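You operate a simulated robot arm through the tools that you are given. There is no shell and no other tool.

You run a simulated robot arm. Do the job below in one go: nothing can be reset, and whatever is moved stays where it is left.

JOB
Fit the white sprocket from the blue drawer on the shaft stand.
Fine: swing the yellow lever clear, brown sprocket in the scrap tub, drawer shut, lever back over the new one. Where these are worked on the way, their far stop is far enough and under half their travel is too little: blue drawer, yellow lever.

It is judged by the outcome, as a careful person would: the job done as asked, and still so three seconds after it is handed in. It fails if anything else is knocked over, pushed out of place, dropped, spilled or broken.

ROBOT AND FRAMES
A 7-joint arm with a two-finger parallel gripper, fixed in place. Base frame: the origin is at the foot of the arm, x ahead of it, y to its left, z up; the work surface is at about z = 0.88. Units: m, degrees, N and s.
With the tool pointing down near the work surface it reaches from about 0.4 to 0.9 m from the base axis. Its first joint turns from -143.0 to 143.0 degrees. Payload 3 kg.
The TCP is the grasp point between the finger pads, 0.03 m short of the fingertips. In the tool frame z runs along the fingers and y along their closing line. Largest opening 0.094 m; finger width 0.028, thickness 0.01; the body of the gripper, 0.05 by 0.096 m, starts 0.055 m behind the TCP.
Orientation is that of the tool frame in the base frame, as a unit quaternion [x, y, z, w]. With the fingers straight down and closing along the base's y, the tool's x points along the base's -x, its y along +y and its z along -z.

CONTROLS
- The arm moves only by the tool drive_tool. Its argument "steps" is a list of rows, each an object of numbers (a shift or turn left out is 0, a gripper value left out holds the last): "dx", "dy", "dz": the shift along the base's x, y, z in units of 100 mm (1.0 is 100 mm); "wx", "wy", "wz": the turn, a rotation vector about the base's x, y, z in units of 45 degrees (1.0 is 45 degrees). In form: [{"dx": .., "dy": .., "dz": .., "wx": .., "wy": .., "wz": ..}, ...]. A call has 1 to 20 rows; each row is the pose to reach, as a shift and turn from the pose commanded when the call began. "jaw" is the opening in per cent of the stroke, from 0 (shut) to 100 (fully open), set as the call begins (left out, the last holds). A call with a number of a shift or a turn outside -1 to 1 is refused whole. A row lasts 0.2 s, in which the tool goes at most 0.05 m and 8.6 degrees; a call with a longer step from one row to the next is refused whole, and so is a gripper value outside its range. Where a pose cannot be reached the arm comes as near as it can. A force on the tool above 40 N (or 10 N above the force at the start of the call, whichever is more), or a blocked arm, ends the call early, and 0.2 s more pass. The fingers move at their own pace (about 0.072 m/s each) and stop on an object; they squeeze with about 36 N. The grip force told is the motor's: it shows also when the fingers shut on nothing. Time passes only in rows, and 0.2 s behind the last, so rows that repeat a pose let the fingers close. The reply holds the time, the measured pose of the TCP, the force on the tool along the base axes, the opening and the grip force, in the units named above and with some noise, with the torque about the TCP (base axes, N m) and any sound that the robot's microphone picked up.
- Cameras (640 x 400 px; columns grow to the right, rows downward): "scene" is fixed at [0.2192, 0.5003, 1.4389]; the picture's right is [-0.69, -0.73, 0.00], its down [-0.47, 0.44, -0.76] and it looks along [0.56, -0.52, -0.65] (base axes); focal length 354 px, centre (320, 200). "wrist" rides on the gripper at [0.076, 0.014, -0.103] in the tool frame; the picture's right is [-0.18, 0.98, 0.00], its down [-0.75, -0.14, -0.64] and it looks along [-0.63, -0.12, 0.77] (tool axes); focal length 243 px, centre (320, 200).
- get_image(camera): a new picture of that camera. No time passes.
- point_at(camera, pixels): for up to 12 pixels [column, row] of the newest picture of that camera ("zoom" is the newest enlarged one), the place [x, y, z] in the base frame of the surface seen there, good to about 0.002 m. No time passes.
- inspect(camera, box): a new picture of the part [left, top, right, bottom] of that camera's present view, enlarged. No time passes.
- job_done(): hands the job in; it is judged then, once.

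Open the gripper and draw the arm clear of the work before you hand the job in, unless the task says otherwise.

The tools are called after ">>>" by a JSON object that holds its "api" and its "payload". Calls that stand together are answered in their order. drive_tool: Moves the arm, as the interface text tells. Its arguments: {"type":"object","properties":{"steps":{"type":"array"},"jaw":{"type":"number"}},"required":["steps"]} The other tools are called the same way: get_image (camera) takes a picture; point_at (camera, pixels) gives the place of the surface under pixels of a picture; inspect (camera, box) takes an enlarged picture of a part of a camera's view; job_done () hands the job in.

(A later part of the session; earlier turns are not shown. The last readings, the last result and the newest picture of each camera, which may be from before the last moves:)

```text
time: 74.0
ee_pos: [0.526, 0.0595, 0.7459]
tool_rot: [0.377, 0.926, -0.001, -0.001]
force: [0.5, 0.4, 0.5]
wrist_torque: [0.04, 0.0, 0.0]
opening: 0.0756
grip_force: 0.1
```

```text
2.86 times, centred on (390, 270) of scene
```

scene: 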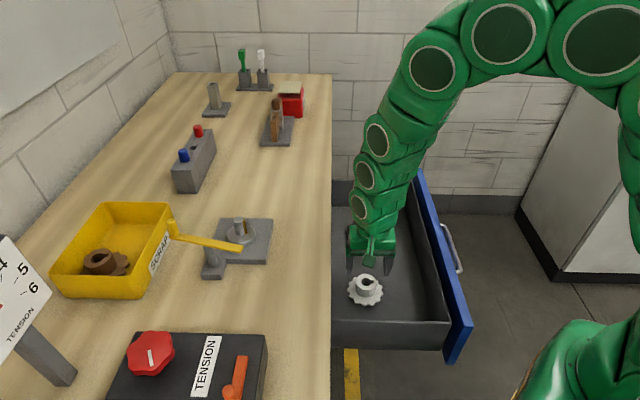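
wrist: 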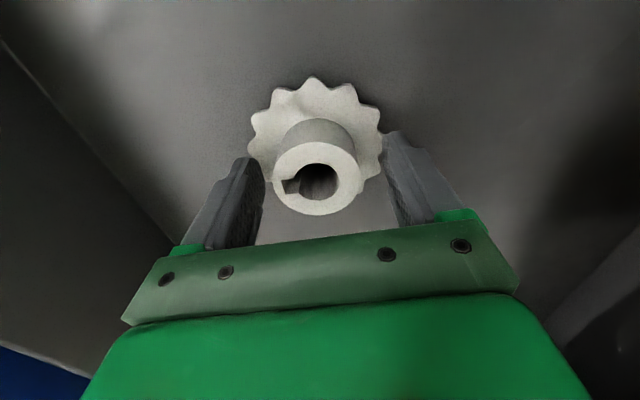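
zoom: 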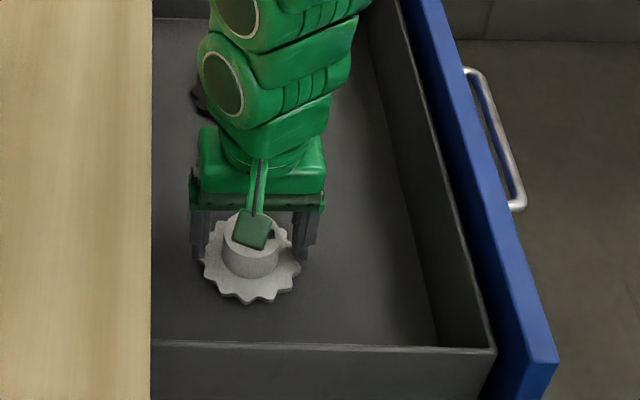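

Well centred. I close on the hub and lift straight up.

>>> {"api": "drive_tool", "payload": {"steps": [{"dz": 0}, {"dz": 0}, {"dz": 0}, {"dz": 0}, {"dz": 0}], "jaw": 0}}

>>> {"api": "drive_tool", "payload": {"steps": [{"dz": 0.08}, {"dz": 0.18}, {"dz": 0.3}, {"dz": 0.44}, {"dz": 0.58}, {"dz": 0.72}, {"dz": 0.86}, {"dz": 1.0}]}}

>>> {"api": "drive_tool", "payload": {"steps": [{"dz": 0.2}, {"dz": 0.4}, {"dz": 0.6}, {"dz": 0.8}, {"dz": 1.0}]}}

>>> {"api": "drive_tool", "payload": {"steps": [{"dz": 0.2}, {"dz": 0.4}, {"dz": 0.6}, {"dz": 0.8}, {"dz": 1.0}, {"dz": 1.0}]}}

>>> {"api": "get_image", "payload": {"camera": "wrist"}}

>>> {"api": "get_image", "payload": {"camera": "scene"}}

```text
time: 75.2
ee_pos: [0.5255, 0.0586, 0.7451]
tool_rot: [0.376, 0.927, -0.001, 0.001]
force: [0.9, 0.1, 27.8]
wrist_torque: [0.14, -0.08, -0.23]
opening: 0.0443
grip_force: 35.3
```

```text
time: 77.0
ee_pos: [0.5257, 0.0576, 0.8461]
tool_rot: [0.376, 0.926, -0.001, -0.001]
force: [0.8, 0.1, -2.1]
wrist_torque: [0.02, -0.02, 0.01]
opening: 0.0444
grip_force: 35.8
```

```text
time: 78.2
ee_pos: [0.5245, 0.0587, 0.9443]
tool_rot: [0.376, 0.927, 0.0, -0.001]
force: [-0.1, -0.2, -1.9]
wrist_torque: [0.02, -0.01, 0.03]
opening: 0.0444
grip_force: 36.2
```

```text
time: 79.6
ee_pos: [0.5249, 0.0586, 1.0457]
tool_rot: [0.376, 0.927, -0.001, 0.0]
force: [-1.2, 0.1, -0.6]
wrist_torque: [0.0, 0.0, -0.02]
opening: 0.0441
grip_force: 36.1
```

```text
taken
```

wrist: 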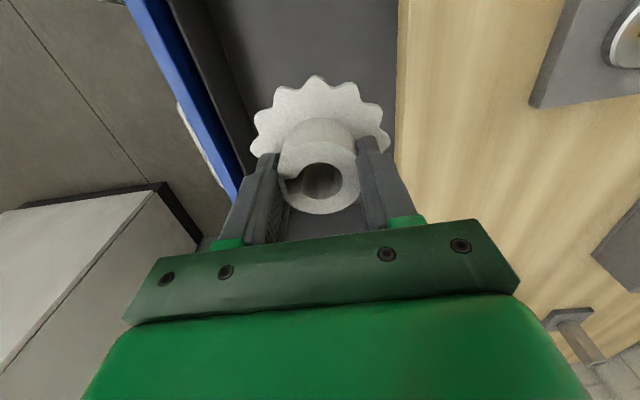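

```text
taken
```

scene: 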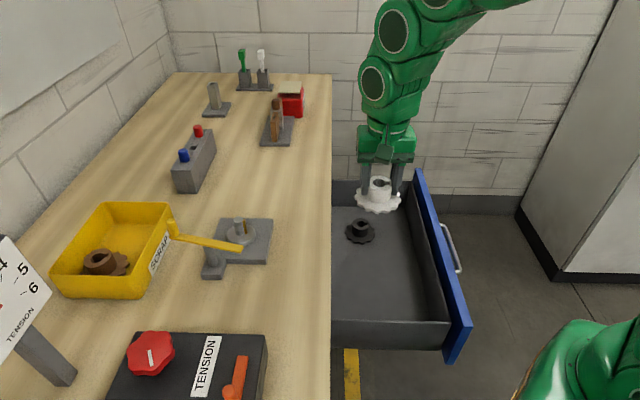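

The white sprocket is held (opening 44 mm). I carry it high toward the stand, first to a viewing point where the wrist camera can see the bare shaft and key at this same tool yaw.

>>> {"api": "drive_tool", "payload": {"steps": [{"dz": 0.2}, {"dx": 0.1, "dy": 0.15, "dz": 0.35}, {"dx": 0.2, "dy": 0.35, "dz": 0.35}, {"dx": 0.3, "dy": 0.55, "dz": 0.35}, {"dx": 0.4, "dy": 0.78, "dz": 0.35}, {"dx": 0.5, "dy": 1.0, "dz": 0.35}]}}

>>> {"api": "drive_tool", "payload": {"steps": [{"dx": 0.1, "dy": 0.22}, {"dx": 0.2, "dy": 0.44}, {"dx": 0.3, "dy": 0.66}, {"dx": 0.4, "dy": 0.85}, {"dx": 0.45, "dy": 1.0}]}}

>>> {"api": "drive_tool", "payload": {"steps": [{"dy": 0.25}, {"dy": 0.5}, {"dy": 0.75}, {"dy": 0.9}, {"dy": 0.9}]}}

>>> {"api": "get_image", "payload": {"camera": "wrist"}}

>>> {"api": "get_image", "payload": {"camera": "scene"}}

```text
time: 81.0
ee_pos: [0.576, 0.1577, 1.0808]
tool_rot: [0.376, 0.927, 0.0, 0.001]
force: [0.4, -0.2, -1.0]
wrist_torque: [0.03, 0.02, 0.05]
opening: 0.044
grip_force: 35.8
```

```text
time: 82.2
ee_pos: [0.621, 0.2593, 1.081]
tool_rot: [0.377, 0.926, -0.001, -0.001]
force: [0.0, -0.6, -1.6]
wrist_torque: [0.02, 0.0, 0.01]
opening: 0.0436
grip_force: 35.8
```

```text
time: 83.4
ee_pos: [0.6208, 0.3477, 1.0804]
tool_rot: [0.376, 0.927, -0.001, -0.001]
force: [0.5, -0.4, -0.9]
wrist_torque: [-0.01, 0.04, -0.01]
opening: 0.044
grip_force: 36.3
```

```text
taken
```

wrist: 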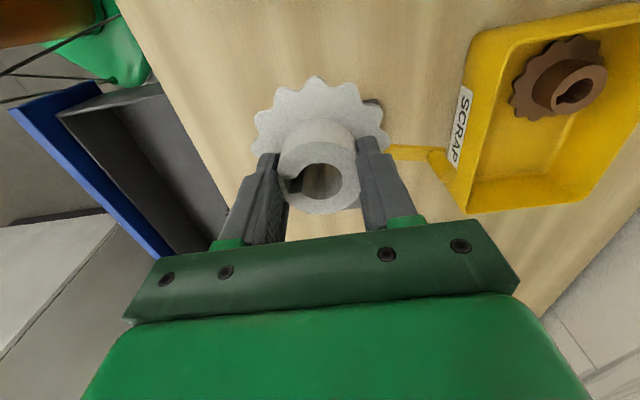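

```text
taken
```

scene: 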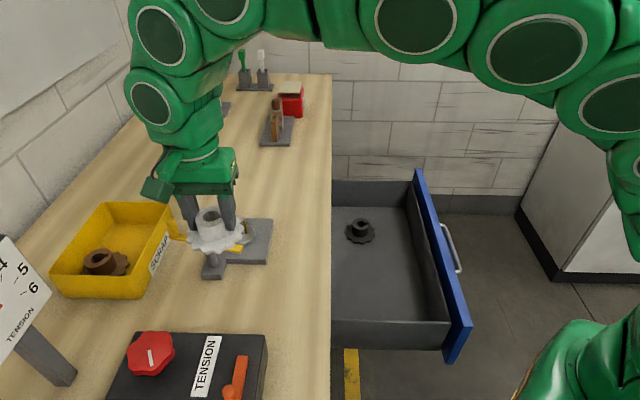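

The shaft is hidden behind the held sprocket here, but both angle measurements agree (≈−135°). I go above the shaft (TCP (0.713,0.262)), staying above its top, and check alignment.

>>> {"api": "drive_tool", "payload": {"steps": [{"dx": 0.2, "dy": -0.2}, {"dx": 0.45, "dy": -0.42}, {"dx": 0.7, "dy": -0.65}, {"dx": 0.924, "dy": -0.859}, {"dx": 0.924, "dy": -0.859, "dz": -0.3}, {"dx": 0.924, "dy": -0.859, "dz": -0.6}, {"dx": 0.924, "dy": -0.859, "dz": -0.66}, {"dx": 0.924, "dy": -0.859, "dz": -0.66}]}}

>>> {"api": "inspect", "payload": {"camera": "scene", "box": [190, 170, 290, 270]}}

>>> {"api": "get_image", "payload": {"camera": "wrist"}}

```text
time: 85.2
ee_pos: [0.7147, 0.2633, 1.0135]
tool_rot: [0.377, 0.926, 0.0, -0.001]
force: [0.3, -0.9, -1.2]
wrist_torque: [-0.01, 0.01, 0.01]
opening: 0.0439
grip_force: 36.2
```

```text
4.00 times, centred on (240, 220) of scene
```

zoom: 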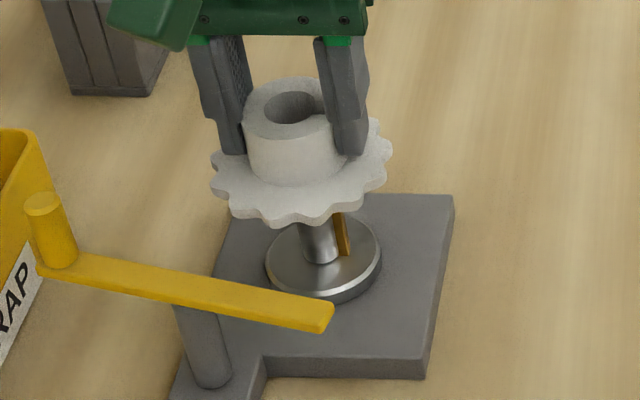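

```text
taken
```

wrist: 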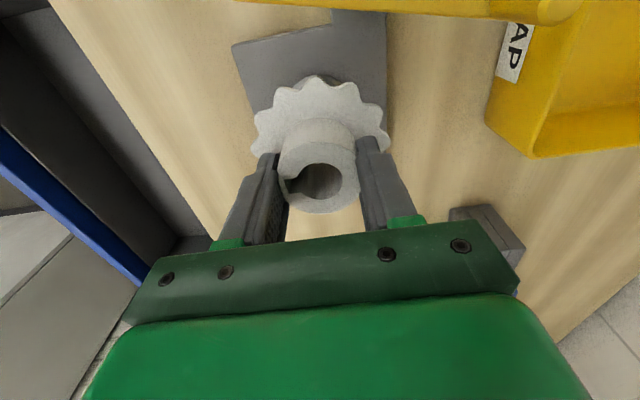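

I measure the hub and the collar/shaft in this same picture for alignment.

>>> {"api": "point_at", "payload": {"camera": "zoom", "pixels": [[248, 112], [295, 82], [268, 92], [275, 138], [325, 95], [265, 120], [267, 255], [379, 250], [322, 285], [212, 180], [388, 150], [318, 218]]}}

```text
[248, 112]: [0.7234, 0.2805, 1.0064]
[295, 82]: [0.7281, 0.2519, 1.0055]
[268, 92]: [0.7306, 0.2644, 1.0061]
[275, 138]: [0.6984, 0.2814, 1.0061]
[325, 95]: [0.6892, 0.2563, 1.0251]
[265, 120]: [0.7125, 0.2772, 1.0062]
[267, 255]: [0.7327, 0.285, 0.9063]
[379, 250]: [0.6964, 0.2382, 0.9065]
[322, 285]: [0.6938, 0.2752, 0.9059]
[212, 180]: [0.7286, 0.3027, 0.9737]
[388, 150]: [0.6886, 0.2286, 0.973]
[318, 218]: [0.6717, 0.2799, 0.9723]
```

Hub and shaft axes agree within ≈1.5 mm, well inside the ~3 mm bore clearance. I lower in small steps, watching for contact.

>>> {"api": "drive_tool", "payload": {"steps": [{"dz": -0.05}, {"dz": -0.1}, {"dz": -0.14}, {"dz": -0.18}, {"dz": -0.22}, {"dz": -0.26}, {"dz": -0.3}, {"dz": -0.34}]}}

>>> {"api": "inspect", "payload": {"camera": "scene", "box": [190, 170, 290, 270]}}

```text
time: 87.0
ee_pos: [0.7141, 0.2612, 0.9801]
tool_rot: [0.376, 0.926, 0.0, 0.0]
force: [-0.1, -0.7, -1.5]
wrist_torque: [0.01, 0.0, 0.0]
opening: 0.0442
grip_force: 36.2
```

```text
4.00 times, centred on (240, 220) of scene
```

zoom: 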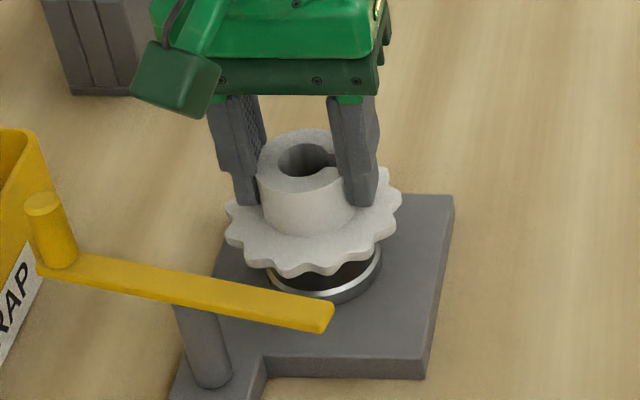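

It has passed the shaft end and key without any force. I continue down to the collar.

>>> {"api": "drive_tool", "payload": {"steps": [{"dz": -0.04}, {"dz": -0.08}, {"dz": -0.12}, {"dz": -0.16}, {"dz": -0.2}, {"dz": -0.23}, {"dz": -0.25}]}}

>>> {"api": "inspect", "payload": {"camera": "scene", "box": [190, 170, 290, 270]}}

>>> {"api": "get_image", "payload": {"camera": "wrist"}}

```text
time: 88.6
ee_pos: [0.714, 0.263, 0.9551]
tool_rot: [0.376, 0.927, 0.0, -0.001]
force: [-0.3, 0.0, -1.3]
wrist_torque: [0.05, 0.02, 0.0]
opening: 0.0442
grip_force: 35.8
```

```text
4.00 times, centred on (240, 220) of scene
```

zoom: 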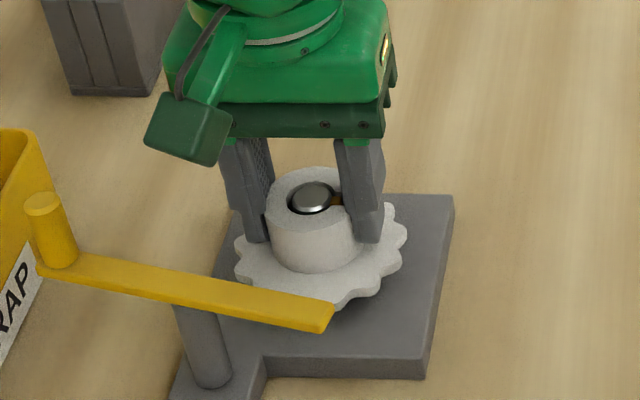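

```text
taken
```

wrist: 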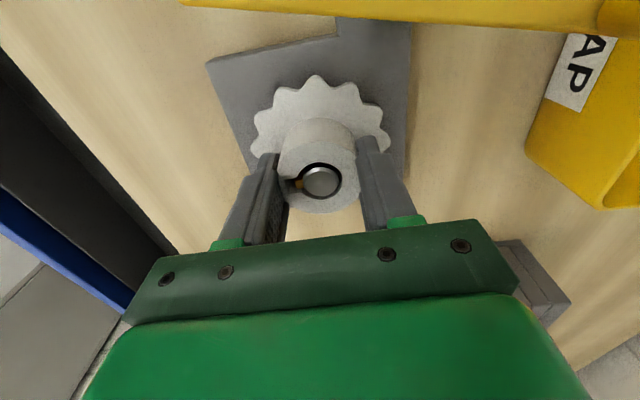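

Shaft and key sit inside the bore (wrist (320,182)). I lower a last couple of millimetres to feel the collar.

>>> {"api": "drive_tool", "payload": {"steps": [{"dz": -0.01}, {"dz": -0.02}, {"dz": -0.03}]}}

```text
time: 89.4
ee_pos: [0.7145, 0.2632, 0.9559]
tool_rot: [0.376, 0.926, 0.0, 0.0]
force: [-0.5, -1.5, 2.6]
wrist_torque: [-0.11, 0.09, 0.0]
opening: 0.0442
grip_force: 35.9
stopped in row 3: the force on the tool passed its limit at 44 N (the readings are from after the stop); the commanded pose is now the measured one
```

Contact with the collar was felt, so it is seated. I open the jaws and rise clear.

>>> {"api": "drive_tool", "payload": {"steps": [{"dz": 0}, {"dz": 0}, {"dz": 0}, {"dz": 0}], "jaw": 78}}

>>> {"api": "drive_tool", "payload": {"steps": [{"dz": 0.1}, {"dz": 0.25}, {"dz": 0.45}, {"dz": 0.7}, {"dz": 1.0}, {"dz": 1.0}]}}

>>> {"api": "inspect", "payload": {"camera": "scene", "box": [190, 190, 290, 270]}}

>>> {"api": "get_image", "payload": {"camera": "wrist"}}

```text
time: 90.4
ee_pos: [0.7139, 0.2632, 0.9536]
tool_rot: [0.376, 0.927, -0.001, 0.001]
force: [0.5, -0.1, -0.2]
wrist_torque: [-0.02, -0.01, -0.02]
opening: 0.0734
grip_force: 0.1
```

```text
time: 91.8
ee_pos: [0.7135, 0.2618, 1.0533]
tool_rot: [0.376, 0.927, 0.001, 0.0]
force: [0.0, 0.3, 0.5]
wrist_torque: [-0.02, 0.0, 0.03]
opening: 0.0734
grip_force: 0.1
```

```text
5.00 times, centred on (240, 230) of scene
```

zoom: 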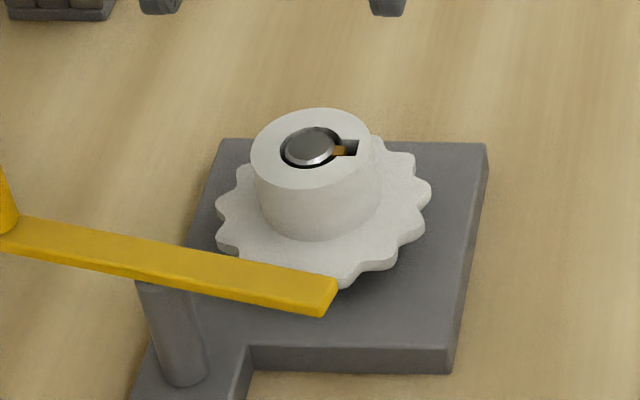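

```text
taken
```

wrist: 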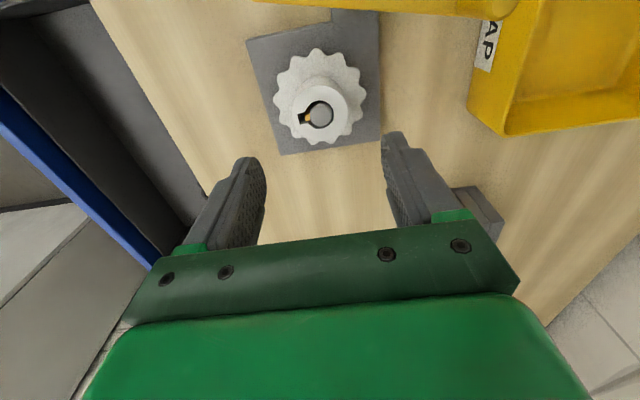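

The sprocket is on the shaft with the key in its slot. I check its top height against the shaft for full seating.

>>> {"api": "point_at", "payload": {"camera": "zoom", "pixels": [[265, 150], [320, 118], [345, 175], [310, 148], [290, 175], [240, 240], [400, 165], [300, 262]]}}

>>> {"api": "inspect", "payload": {"camera": "wrist", "box": [260, 30, 380, 160]}}

```text
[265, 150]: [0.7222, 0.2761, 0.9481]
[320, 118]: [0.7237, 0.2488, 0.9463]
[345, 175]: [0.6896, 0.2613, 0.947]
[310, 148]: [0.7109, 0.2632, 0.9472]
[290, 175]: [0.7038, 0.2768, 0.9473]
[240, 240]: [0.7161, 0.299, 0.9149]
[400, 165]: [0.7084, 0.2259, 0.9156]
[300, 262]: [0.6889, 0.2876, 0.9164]
```

```text
3.08 times, centred on (320, 95) of wrist
```

zoom: 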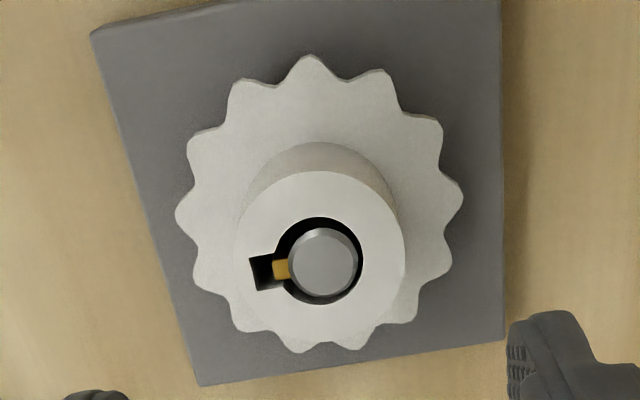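

Hub top z≈0.947, flush with the shaft and fully down on the collar. Next the lever: I rise and turn the tool −105° to straddle the knob along its path at the far stop.

>>> {"api": "drive_tool", "payload": {"steps": [{"dz": 0.2, "wz": -0.15}, {"dz": 0.4, "wz": -0.32}, {"dz": 0.5, "wz": -0.5}, {"dz": 0.5, "wz": -0.67}, {"dz": 0.5, "wz": -0.84}, {"dz": 0.5, "wz": -1.0}]}}

>>> {"api": "drive_tool", "payload": {"steps": [{"wz": -0.17, "dy": 0.1}, {"wz": -0.34, "dx": 0.04, "dy": 0.25}, {"wz": -0.5, "dx": 0.1, "dy": 0.45}, {"wz": -0.67, "dx": 0.15, "dy": 0.65}, {"wz": -0.84, "dx": 0.2, "dy": 0.85}, {"wz": -1.0, "dx": 0.25, "dy": 1.0}], "jaw": 90}}

>>> {"api": "drive_tool", "payload": {"steps": [{"wz": -0.17, "dy": 0.06, "dx": 0.01}, {"wz": -0.333, "dx": 0.025, "dy": 0.142}, {"wz": -0.333, "dx": 0.025, "dy": 0.142}]}}

>>> {"api": "get_image", "payload": {"camera": "wrist"}}

>>> {"api": "get_image", "payload": {"camera": "scene"}}

```text
time: 93.2
ee_pos: [0.7146, 0.2625, 1.1035]
tool_rot: [0.703, 0.712, 0.0, 0.001]
force: [-0.1, 0.2, 0.1]
wrist_torque: [-0.01, -0.04, -0.01]
opening: 0.0733
grip_force: 0.0
```

```text
time: 94.6
ee_pos: [0.7383, 0.363, 1.1031]
tool_rot: [0.922, 0.388, -0.001, 0.0]
force: [-0.5, -0.6, -0.2]
wrist_torque: [0.03, 0.0, -0.03]
opening: 0.0844
grip_force: 0.1
```

```text
time: 95.4
ee_pos: [0.742, 0.3772, 1.1038]
tool_rot: [0.963, 0.27, -0.001, 0.001]
force: [-1.0, 1.3, -1.2]
wrist_torque: [-0.02, -0.02, -0.03]
opening: 0.0847
grip_force: 0.0
```

```text
taken
```

wrist: 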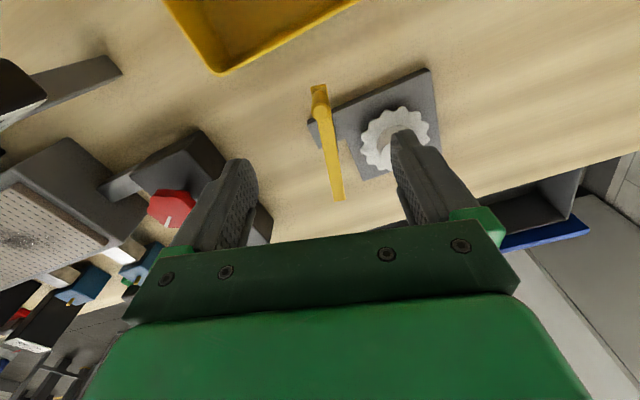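

```text
taken
```

scene: 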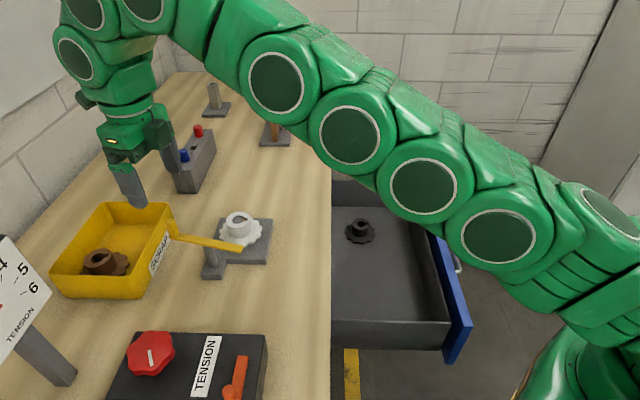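

Positioned over the knob (wrist (320,105)). I descend to straddle it and narrow the jaws to about 27 mm.

>>> {"api": "drive_tool", "payload": {"steps": [{"dz": -0.25}, {"dz": -0.5}, {"dz": -0.75}, {"dz": -0.9}, {"dz": -1.0}, {"dz": -1.0}]}}

>>> {"api": "drive_tool", "payload": {"steps": [{"dz": 0}, {"dz": 0}, {"dz": 0}, {"dz": 0}], "jaw": 28}}

>>> {"api": "get_image", "payload": {"camera": "wrist"}}

>>> {"api": "inspect", "payload": {"camera": "scene", "box": [120, 170, 300, 290]}}

```text
time: 96.8
ee_pos: [0.7408, 0.376, 1.0044]
tool_rot: [0.964, 0.267, -0.001, 0.001]
force: [0.1, -0.6, 1.0]
wrist_torque: [-0.03, -0.04, 0.01]
opening: 0.0844
grip_force: 0.1
```

```text
time: 97.8
ee_pos: [0.7406, 0.377, 1.0051]
tool_rot: [0.964, 0.266, -0.001, 0.0]
force: [0.2, 0.6, -0.2]
wrist_torque: [0.03, 0.02, 0.01]
opening: 0.0263
grip_force: 0.1
```

```text
taken
```

wrist: 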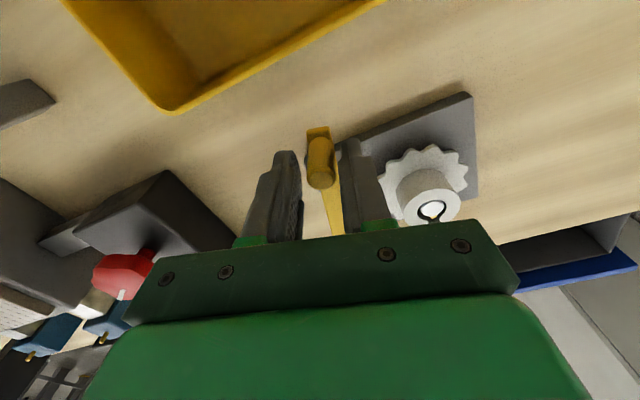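

```text
3.33 times, centred on (210, 230) of scene
```

zoom: 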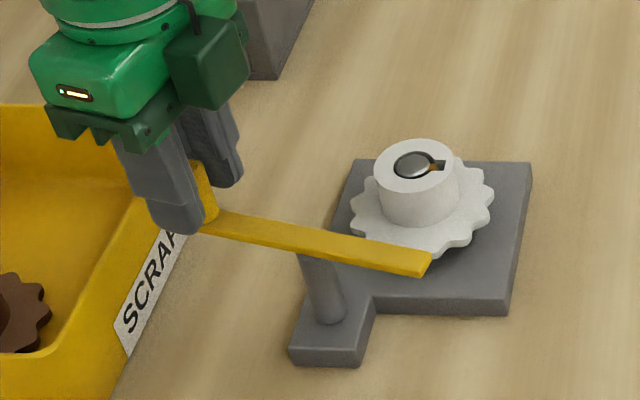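

The knob is caged. I sweep it back counter-clockwise along the arc, turning the tool with it (first half).

>>> {"api": "drive_tool", "payload": {"steps": [{"dx": -0.037, "dy": 0.055, "wz": 0.133}, {"dx": -0.08, "dy": 0.106, "wz": 0.267}, {"dx": -0.128, "dy": 0.153, "wz": 0.4}, {"dx": -0.181, "dy": 0.194, "wz": 0.533}, {"dx": -0.237, "dy": 0.229, "wz": 0.667}, {"dx": -0.297, "dy": 0.258, "wz": 0.8}, {"dx": -0.36, "dy": 0.281, "wz": 0.933}]}}

>>> {"api": "inspect", "payload": {"camera": "scene", "box": [120, 170, 300, 290]}}

```text
time: 99.4
ee_pos: [0.7062, 0.4047, 1.0033]
tool_rot: [0.805, 0.593, -0.001, 0.0]
force: [-0.3, 0.3, -0.6]
wrist_torque: [0.01, -0.01, -0.02]
opening: 0.0263
grip_force: 0.0
```

```text
3.33 times, centred on (210, 230) of scene
```

zoom: 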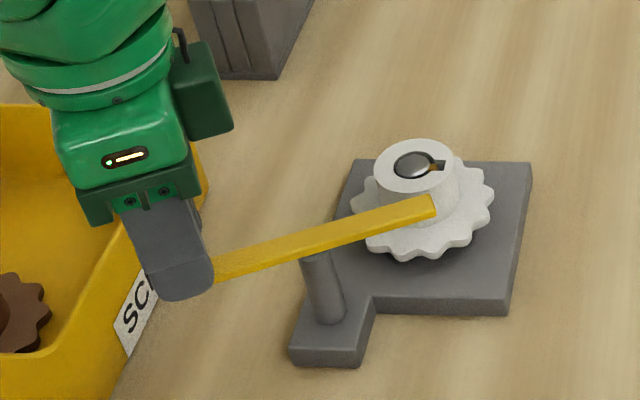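

Moving freely; I complete the arc to the closed stop, with a slight lead to take up the slack.

>>> {"api": "drive_tool", "payload": {"steps": [{"dx": -0.065, "dy": 0.016, "wz": 0.133}, {"dx": -0.131, "dy": 0.025, "wz": 0.267}, {"dx": -0.197, "dy": 0.028, "wz": 0.4}, {"dx": -0.264, "dy": 0.023, "wz": 0.533}, {"dx": -0.319, "dy": 0.014, "wz": 0.644}, {"dx": -0.362, "dy": 0.003, "wz": 0.733}, {"dx": -0.394, "dy": -0.007, "wz": 0.8}, {"dx": -0.425, "dy": -0.018, "wz": 0.867}]}}

>>> {"api": "inspect", "payload": {"camera": "scene", "box": [120, 170, 300, 290]}}

```text
time: 101.2
ee_pos: [0.6632, 0.4021, 1.0042]
tool_rot: [0.56, 0.828, 0.0, 0.001]
force: [5.6, 0.6, -2.3]
wrist_torque: [-0.06, -0.03, 0.02]
opening: 0.0295
grip_force: 2.9
```

```text
3.33 times, centred on (210, 230) of scene
```

zoom: 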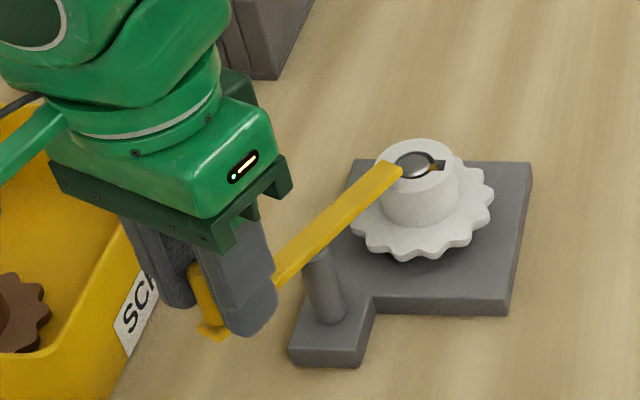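

The lever is over the new sprocket and the reading (finger pushed to 29.5 mm, 5.6 N) says it's at the stop. I nudge 2 mm more to be sure, ease back, then open and lift off.

>>> {"api": "drive_tool", "payload": {"steps": [{"dx": -0.01, "dy": -0.003}, {"dx": -0.02, "dy": -0.006}, {"dx": 0.0, "dy": 0.0}, {"dx": 0.04, "dy": 0.012}]}}

>>> {"api": "drive_tool", "payload": {"steps": [{"dx": 0}, {"dx": 0}, {"dx": 0}, {"dx": 0}, {"dz": 0.2}, {"dz": 0.5}, {"dz": 0.8}, {"dz": 1.0}], "jaw": 80}}

>>> {"api": "get_image", "payload": {"camera": "scene"}}

>>> {"api": "inspect", "payload": {"camera": "scene", "box": [150, 190, 310, 290]}}

```text
time: 102.2
ee_pos: [0.6658, 0.404, 1.0034]
tool_rot: [0.56, 0.829, -0.001, 0.0]
force: [-0.6, 1.0, -0.2]
wrist_torque: [-0.03, 0.03, 0.0]
opening: 0.0263
grip_force: 0.1
```

```text
time: 104.0
ee_pos: [0.6659, 0.4048, 1.105]
tool_rot: [0.56, 0.829, -0.001, 0.0]
force: [-0.7, -0.1, 0.4]
wrist_torque: [0.03, 0.01, -0.02]
opening: 0.0752
grip_force: 0.1
```

```text
taken
```

scene: 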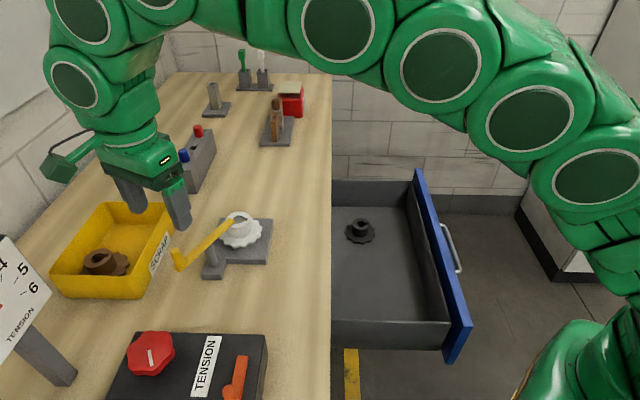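

```text
4.00 times, centred on (230, 240) of scene
```

zoom: 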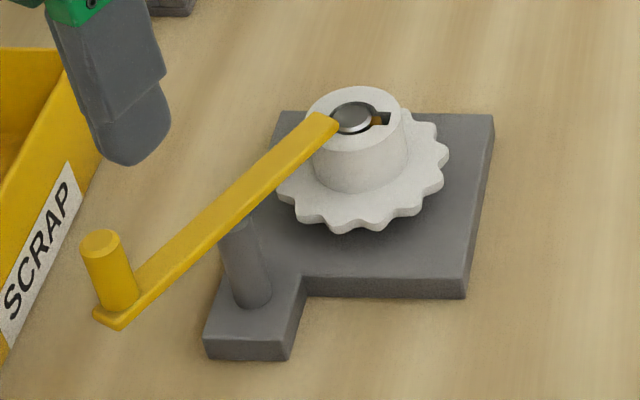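

The picture matches the start, with the white sprocket in place of the brown. Now the drawer: I carry the closed gripper high across to outside the open front panel, turning the tool to +45°.

>>> {"api": "drive_tool", "payload": {"steps": [{"dy": -0.15, "wz": 0.1}, {"dx": -0.05, "dy": -0.35, "wz": 0.2}, {"dx": -0.1, "dy": -0.6, "wz": 0.35}, {"dx": -0.18, "dy": -0.8, "wz": 0.5}, {"dx": -0.25, "dy": -1.0, "wz": 0.53}], "jaw": 0}}

>>> {"api": "drive_tool", "payload": {"steps": [{"dx": -0.1, "dy": -0.2}, {"dx": -0.2, "dy": -0.4}, {"dx": -0.3, "dy": -0.6}, {"dx": -0.4, "dy": -0.8}, {"dx": -0.5, "dy": -1.0}]}}

>>> {"api": "drive_tool", "payload": {"steps": [{"dx": -0.1, "dy": -0.2}, {"dx": -0.2, "dy": -0.4}, {"dx": -0.3, "dy": -0.6}, {"dx": -0.4, "dy": -0.8}, {"dx": -0.5, "dy": -1.0}]}}

>>> {"api": "drive_tool", "payload": {"steps": [{"dx": -0.1, "dy": -0.25}, {"dx": -0.25, "dy": -0.5}, {"dx": -0.4, "dy": -0.75}, {"dx": -0.55, "dy": -1.0}]}}

>>> {"api": "get_image", "payload": {"camera": "scene"}}

>>> {"api": "get_image", "payload": {"camera": "wrist"}}

```text
time: 105.2
ee_pos: [0.6404, 0.3048, 1.1052]
tool_rot: [0.376, 0.927, 0.001, 0.002]
force: [0.1, 0.8, -0.3]
wrist_torque: [-0.03, -0.01, 0.0]
opening: 0.0
grip_force: 32.8
```

```text
time: 106.4
ee_pos: [0.5912, 0.2034, 1.1036]
tool_rot: [0.377, 0.926, 0.0, -0.001]
force: [-0.5, -0.6, 0.5]
wrist_torque: [-0.01, -0.03, -0.01]
opening: 0.0
grip_force: 33.0
```

```text
time: 107.6
ee_pos: [0.5415, 0.1024, 1.1045]
tool_rot: [0.377, 0.926, 0.0, 0.001]
force: [0.3, 0.0, 0.2]
wrist_torque: [-0.01, 0.01, 0.01]
opening: 0.0001
grip_force: 33.3
```

```text
time: 108.6
ee_pos: [0.4874, 0.0043, 1.1036]
tool_rot: [0.377, 0.926, 0.0, 0.002]
force: [0.0, 0.2, 0.6]
wrist_torque: [0.0, 0.01, 0.03]
opening: 0.0
grip_force: 32.5
```

```text
taken
```

scene: 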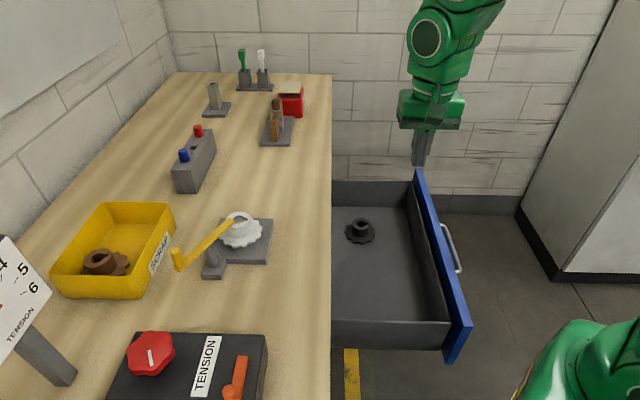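

```text
taken
```

wrist: 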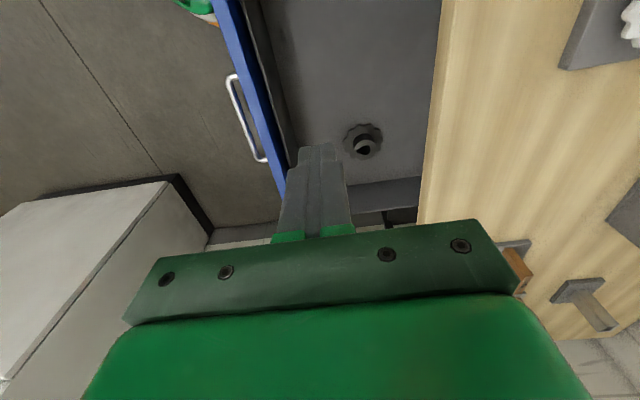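

I measure the panel top and the handle bar at their present places (wrist view: bar near (240,110), panel top near (250,80)).

>>> {"api": "point_at", "payload": {"camera": "wrist", "pixels": [[238, 100], [245, 120], [253, 140], [240, 60], [258, 100], [268, 130], [262, 158], [232, 78]]}}

```text
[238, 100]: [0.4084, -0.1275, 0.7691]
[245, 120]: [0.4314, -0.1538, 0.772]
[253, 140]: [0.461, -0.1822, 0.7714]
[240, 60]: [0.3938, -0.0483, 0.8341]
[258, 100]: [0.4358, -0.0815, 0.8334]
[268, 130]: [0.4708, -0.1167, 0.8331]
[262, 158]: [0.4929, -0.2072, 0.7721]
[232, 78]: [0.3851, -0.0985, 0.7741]
```

Bar at n≈0.197, panel outer face ≈0.236. I move above the gap just outside the panel, staying high, then descend partway.

>>> {"api": "drive_tool", "payload": {"steps": [{"dx": -0.08, "dy": -0.25, "dz": -0.1}, {"dx": -0.16, "dy": -0.5, "dz": -0.25}, {"dx": -0.25, "dy": -0.75, "dz": -0.4}, {"dx": -0.33, "dy": -1.0, "dz": -0.5}]}}

>>> {"api": "drive_tool", "payload": {"steps": [{"dx": -0.07, "dy": -0.22}, {"dx": -0.138, "dy": -0.436}, {"dx": -0.138, "dy": -0.436, "dz": -0.3}, {"dx": -0.138, "dy": -0.436, "dz": -0.6}, {"dx": -0.138, "dy": -0.436, "dz": -0.9}, {"dx": -0.138, "dy": -0.436, "dz": -1.0}, {"dx": -0.138, "dy": -0.436, "dz": -1.0}]}}

>>> {"api": "get_image", "payload": {"camera": "scene"}}

>>> {"api": "get_image", "payload": {"camera": "wrist"}}

```text
time: 109.6
ee_pos: [0.4528, -0.0967, 1.0535]
tool_rot: [0.377, 0.926, 0.0, -0.001]
force: [-0.3, 0.1, 0.6]
wrist_torque: [0.03, -0.03, 0.04]
opening: 0.0
grip_force: 32.9
```

```text
time: 111.2
ee_pos: [0.4381, -0.139, 0.9531]
tool_rot: [0.377, 0.926, 0.001, 0.001]
force: [0.4, -0.4, 0.3]
wrist_torque: [-0.01, 0.0, -0.01]
opening: 0.0
grip_force: 33.2
```

```text
taken
```

scene: 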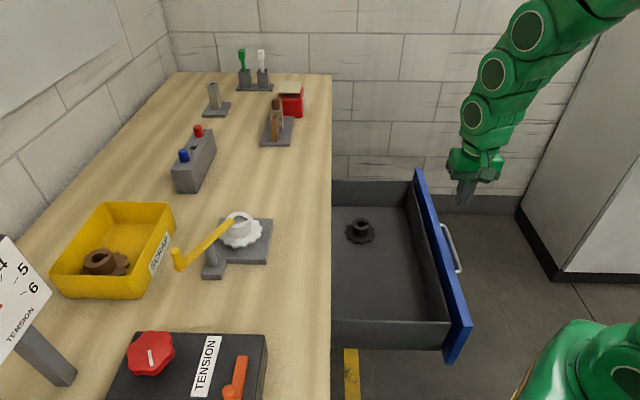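

```text
taken
```

wrist: 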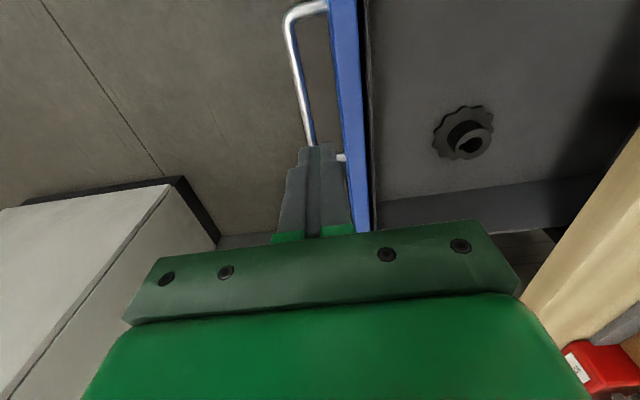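

The fingers are over the gap outside the panel. I descend to TCP z≈0.82.

>>> {"api": "drive_tool", "payload": {"steps": [{"dz": -0.25}, {"dz": -0.5}, {"dz": -0.75}, {"dz": -0.95}, {"dz": -0.95}]}}

>>> {"api": "drive_tool", "payload": {"steps": [{"dz": -0.15}, {"dz": -0.3}, {"dz": -0.36}, {"dz": -0.36}]}}

>>> {"api": "inspect", "payload": {"camera": "scene", "box": [340, 120, 540, 320]}}

>>> {"api": "get_image", "payload": {"camera": "wrist"}}

```text
time: 112.4
ee_pos: [0.4402, -0.1407, 0.8585]
tool_rot: [0.377, 0.926, 0.001, 0.002]
force: [0.1, -0.2, 0.3]
wrist_torque: [0.0, 0.0, 0.03]
opening: 0.0
grip_force: 33.2
```

```text
time: 113.4
ee_pos: [0.4401, -0.1397, 0.8236]
tool_rot: [0.377, 0.926, -0.001, 0.001]
force: [0.1, -0.3, -0.7]
wrist_torque: [0.01, 0.0, 0.0]
opening: 0.0001
grip_force: 32.8
```

```text
2.00 times, centred on (440, 220) of scene
```

zoom: 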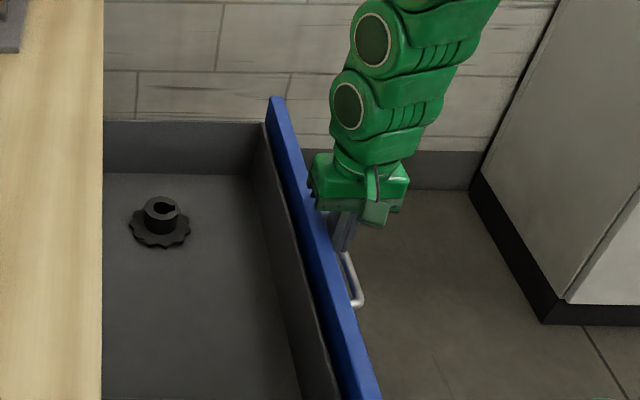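

```text
taken
```

wrist: 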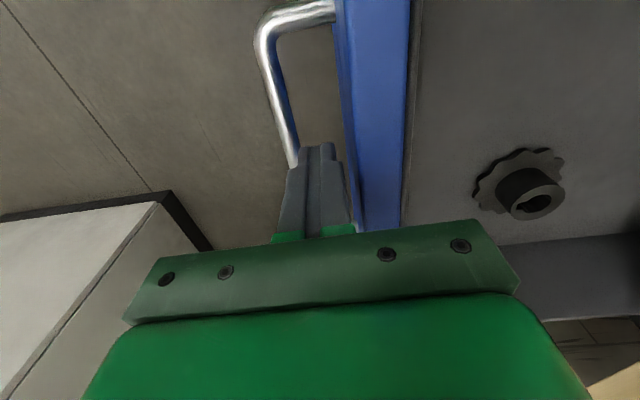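

Finger sits between bar and panel at z≈0.79. I push the drawer inward smoothly.

>>> {"api": "drive_tool", "payload": {"steps": [{"dx": 0.03, "dy": 0.03}, {"dx": 0.06, "dy": 0.06}, {"dx": 0.1, "dy": 0.1}, {"dx": 0.14, "dy": 0.14}, {"dx": 0.18, "dy": 0.18}, {"dx": 0.22, "dy": 0.22}, {"dx": 0.27, "dy": 0.27}, {"dx": 0.32, "dy": 0.32}, {"dx": 0.37, "dy": 0.37}, {"dx": 0.42, "dy": 0.42}, {"dx": 0.47, "dy": 0.47}, {"dx": 0.52, "dy": 0.52}, {"dx": 0.57, "dy": 0.57}, {"dx": 0.62, "dy": 0.62}, {"dx": 0.66, "dy": 0.66}, {"dx": 0.7, "dy": 0.7}, {"dx": 0.73, "dy": 0.73}, {"dx": 0.76, "dy": 0.76}]}}

>>> {"api": "get_image", "payload": {"camera": "scene"}}

```text
time: 117.2
ee_pos: [0.5166, -0.0626, 0.8235]
tool_rot: [0.376, 0.926, 0.0, 0.0]
force: [-0.9, -1.8, -0.2]
wrist_torque: [0.0, 0.01, 0.01]
opening: 0.0
grip_force: 32.8
```

```text
taken
```

scene: 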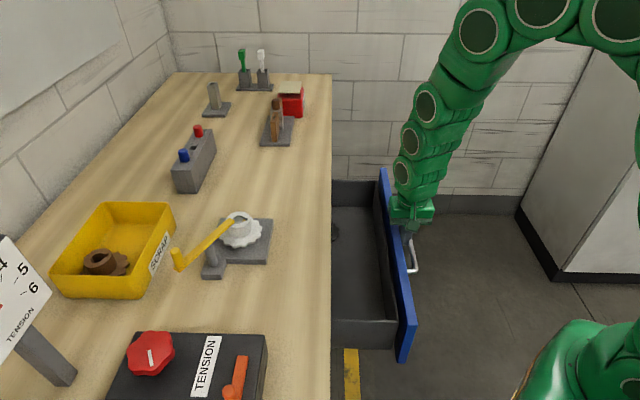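

Closing well. I push on until the gripper body nears the table edge (about 80 mm more on each axis).

>>> {"api": "drive_tool", "payload": {"steps": [{"dx": 0.03, "dy": 0.03}, {"dx": 0.07, "dy": 0.07}, {"dx": 0.11, "dy": 0.11}, {"dx": 0.16, "dy": 0.16}, {"dx": 0.21, "dy": 0.21}, {"dx": 0.26, "dy": 0.26}, {"dx": 0.31, "dy": 0.31}, {"dx": 0.36, "dy": 0.36}, {"dx": 0.41, "dy": 0.41}, {"dx": 0.46, "dy": 0.46}, {"dx": 0.51, "dy": 0.51}, {"dx": 0.56, "dy": 0.56}, {"dx": 0.61, "dy": 0.61}, {"dx": 0.66, "dy": 0.66}, {"dx": 0.7, "dy": 0.7}, {"dx": 0.73, "dy": 0.73}, {"dx": 0.76, "dy": 0.76}]}}

>>> {"api": "get_image", "payload": {"camera": "scene"}}

>>> {"api": "get_image", "payload": {"camera": "wrist"}}

```text
time: 120.8
ee_pos: [0.5907, 0.0131, 0.8232]
tool_rot: [0.376, 0.926, 0.0, 0.0]
force: [-1.4, -0.1, -1.4]
wrist_torque: [0.01, -0.01, -0.02]
opening: 0.0001
grip_force: 32.6
```

```text
taken
```

scene: 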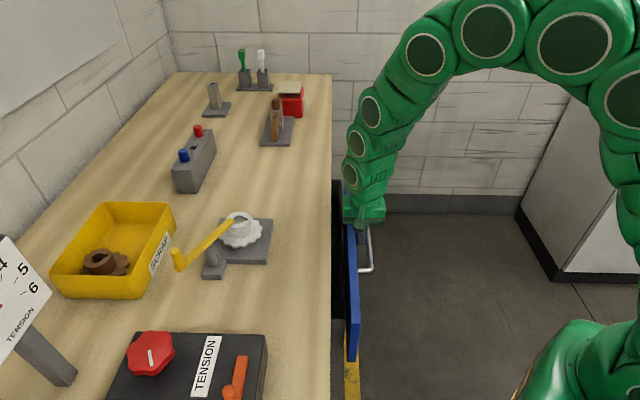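

```text
taken
```

wrist: 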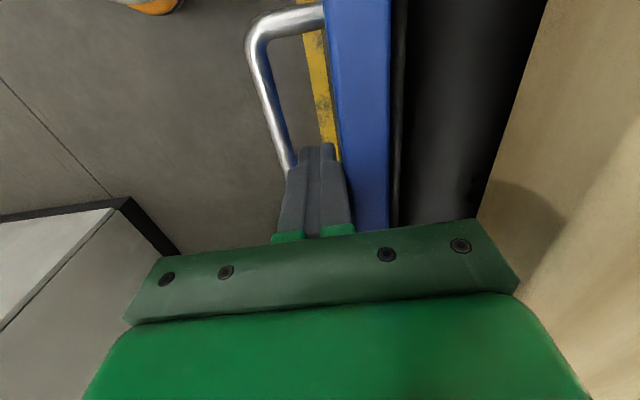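

Panel is ≈70 mm from closed. I back off slightly, rise, and then tilt 40° to take the handle for the final push as in the opening.

>>> {"api": "drive_tool", "payload": {"steps": [{"dx": -0.03, "dy": -0.03}, {"dx": -0.03, "dy": -0.03, "dz": 0.2}, {"dx": -0.03, "dy": -0.03, "dz": 0.5}, {"dx": -0.03, "dy": -0.03, "dz": 0.8}, {"dx": -0.1, "dy": -0.1, "dz": 1.0}, {"dx": -0.3, "dy": -0.35, "dz": 1.0}, {"dx": -0.5, "dy": -0.6, "dz": 1.0}, {"dx": -0.7, "dy": -0.83, "dz": 1.0}]}}

>>> {"api": "drive_tool", "payload": {"steps": [{"wx": 0.105, "wy": -0.105}, {"wx": 0.21, "wy": -0.21}, {"wx": 0.315, "wy": -0.315}, {"wx": 0.42, "wy": -0.42}, {"wx": 0.525, "wy": -0.525}, {"wx": 0.6285, "wy": -0.6285}, {"wx": 0.6285, "wy": -0.6285}], "jaw": 34}}

>>> {"api": "get_image", "payload": {"camera": "wrist"}}

>>> {"api": "get_image", "payload": {"camera": "scene"}}

```text
time: 122.6
ee_pos: [0.5234, -0.07, 0.9254]
tool_rot: [0.378, 0.926, -0.001, 0.001]
force: [0.7, -0.2, -0.3]
wrist_torque: [0.0, 0.02, -0.02]
opening: 0.0
grip_force: 32.6
```

```text
time: 124.2
ee_pos: [0.5224, -0.0708, 0.9242]
tool_rot: [0.355, 0.87, 0.315, 0.134]
force: [-0.2, -0.2, -0.1]
wrist_torque: [-0.02, -0.01, 0.01]
opening: 0.032
grip_force: 0.0
```

```text
taken
```

wrist: 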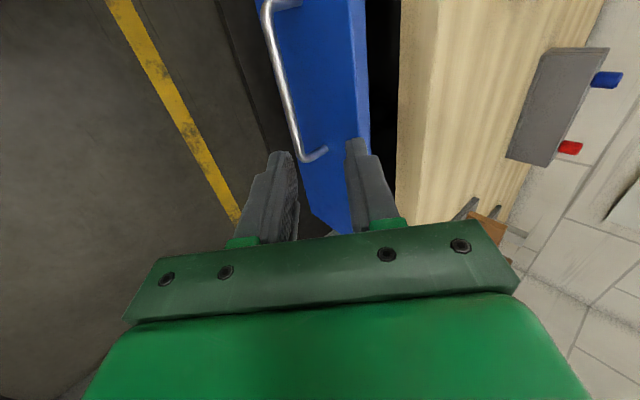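

```text
taken
```

scene: 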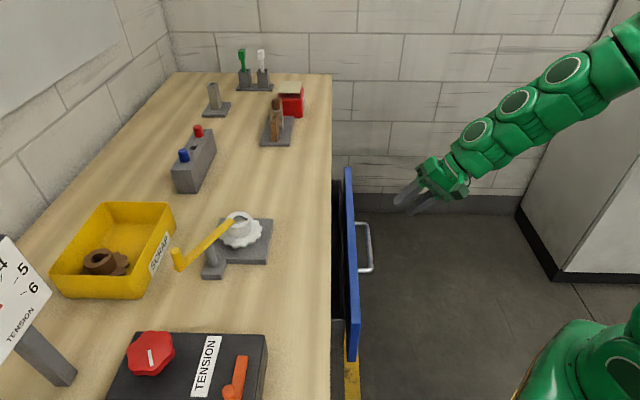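

I measure the bar at its present place in the wrist view.

>>> {"api": "point_at", "payload": {"camera": "wrist", "pixels": [[272, 40], [281, 75], [289, 105], [297, 135], [320, 152], [325, 90], [322, 190]]}}

```text
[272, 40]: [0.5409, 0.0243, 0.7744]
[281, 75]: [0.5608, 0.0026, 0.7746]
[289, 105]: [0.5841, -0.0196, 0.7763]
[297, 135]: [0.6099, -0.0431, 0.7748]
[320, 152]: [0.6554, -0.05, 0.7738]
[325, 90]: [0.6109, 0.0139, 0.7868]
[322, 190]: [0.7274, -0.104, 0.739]
```

Bar centre now ≈(0.577,−0.009,0.771). I go to the pre-grasp, then advance along the tool axis.

>>> {"api": "drive_tool", "payload": {"steps": [{"dx": 0.03, "dy": 0.04, "dz": -0.2}, {"dx": 0.06, "dy": 0.09, "dz": -0.4}, {"dx": 0.09, "dy": 0.14, "dz": -0.6}, {"dx": 0.12, "dy": 0.18, "dz": -0.8}, {"dx": 0.12, "dy": 0.18, "dz": -0.8}]}}

>>> {"api": "drive_tool", "payload": {"steps": [{"dx": 0.07, "dy": 0.07, "dz": -0.12}, {"dx": 0.14, "dy": 0.14, "dz": -0.24}, {"dx": 0.21, "dy": 0.21, "dz": -0.36}, {"dx": 0.27, "dy": 0.27, "dz": -0.46}, {"dx": 0.32, "dy": 0.32, "dz": -0.54}, {"dx": 0.365, "dy": 0.365, "dz": -0.615}, {"dx": 0.365, "dy": 0.365, "dz": -0.615}]}}

>>> {"api": "get_image", "payload": {"camera": "wrist"}}

>>> {"api": "inspect", "payload": {"camera": "scene", "box": [310, 150, 470, 310]}}

```text
time: 125.4
ee_pos: [0.5333, -0.0536, 0.8437]
tool_rot: [0.354, 0.87, 0.316, 0.133]
force: [0.1, -0.8, 0.0]
wrist_torque: [-0.03, 0.02, 0.0]
opening: 0.0319
grip_force: 0.1
```

```text
time: 127.0
ee_pos: [0.5716, -0.0146, 0.7826]
tool_rot: [0.354, 0.87, 0.315, 0.133]
force: [0.0, 0.0, 0.5]
wrist_torque: [0.01, -0.02, 0.01]
opening: 0.032
grip_force: 0.1
```

```text
taken
```

wrist: 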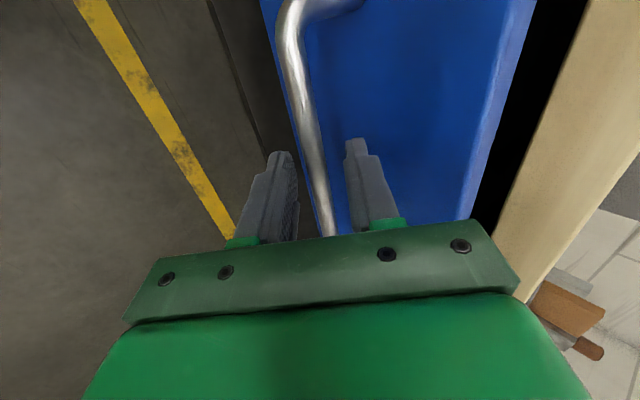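

```text
2.50 times, centred on (390, 230) of scene
```

zoom: 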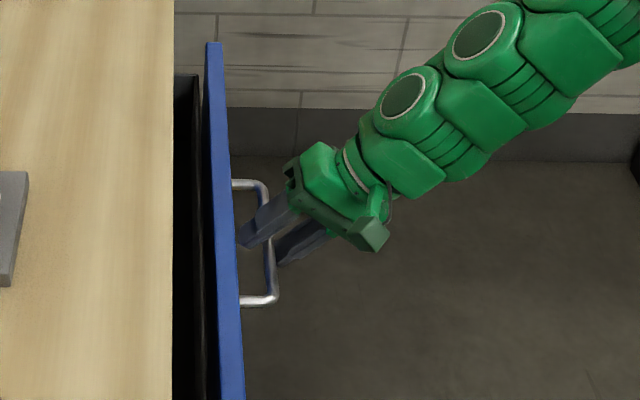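

The bar is between the fingers. I close on it and push the drawer in, slowing near the end.

>>> {"api": "drive_tool", "payload": {"steps": [{"dz": 0}, {"dz": 0}, {"dz": 0}], "jaw": 0}}

>>> {"api": "drive_tool", "payload": {"steps": [{"dx": 0.03, "dy": 0.03}, {"dx": 0.06, "dy": 0.06}, {"dx": 0.09, "dy": 0.09}, {"dx": 0.12, "dy": 0.12}, {"dx": 0.15, "dy": 0.15}, {"dx": 0.18, "dy": 0.18}, {"dx": 0.21, "dy": 0.21}, {"dx": 0.24, "dy": 0.24}, {"dx": 0.27, "dy": 0.27}, {"dx": 0.3, "dy": 0.3}, {"dx": 0.33, "dy": 0.33}, {"dx": 0.36, "dy": 0.36}, {"dx": 0.39, "dy": 0.39}, {"dx": 0.42, "dy": 0.42}, {"dx": 0.44, "dy": 0.44}, {"dx": 0.46, "dy": 0.46}, {"dx": 0.48, "dy": 0.48}]}}

>>> {"api": "get_image", "payload": {"camera": "wrist"}}

>>> {"api": "inspect", "payload": {"camera": "scene", "box": [290, 150, 450, 310]}}

```text
time: 127.8
ee_pos: [0.5702, -0.0158, 0.7819]
tool_rot: [0.355, 0.87, 0.315, 0.134]
force: [1.6, -1.9, -10.2]
wrist_torque: [0.46, 0.6, -1.13]
opening: 0.0119
grip_force: 44.7
```

```text
time: 131.4
ee_pos: [0.6182, 0.0313, 0.7816]
tool_rot: [0.357, 0.869, 0.316, 0.132]
force: [-21.9, -8.3, 6.0]
wrist_torque: [0.8, 1.02, -0.74]
opening: 0.0118
grip_force: 45.1
stopped in row 17: the force on the tool passed its limit at 52 N (the readings are from after the stop); the commanded pose is now the measured one
```

```text
taken
```

wrist: 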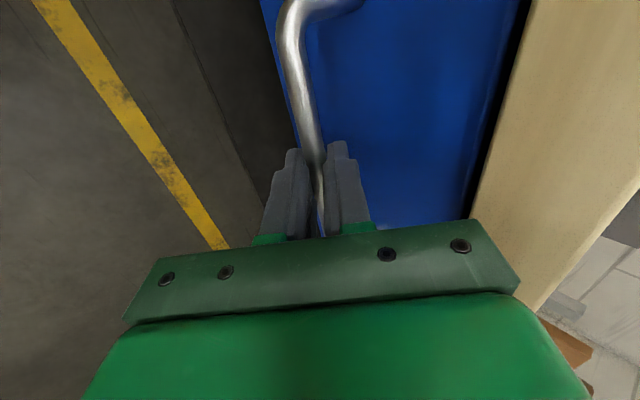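

```text
2.50 times, centred on (370, 230) of scene
```

zoom: 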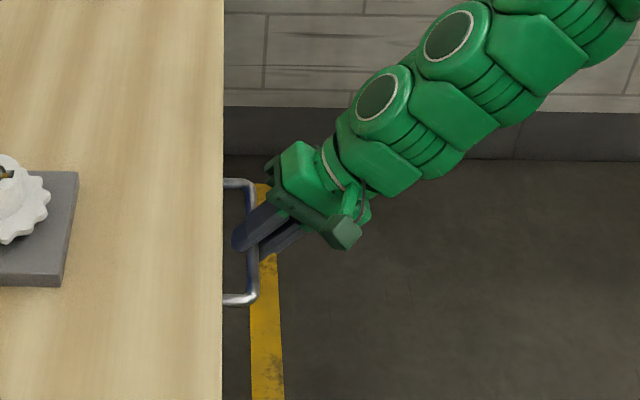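

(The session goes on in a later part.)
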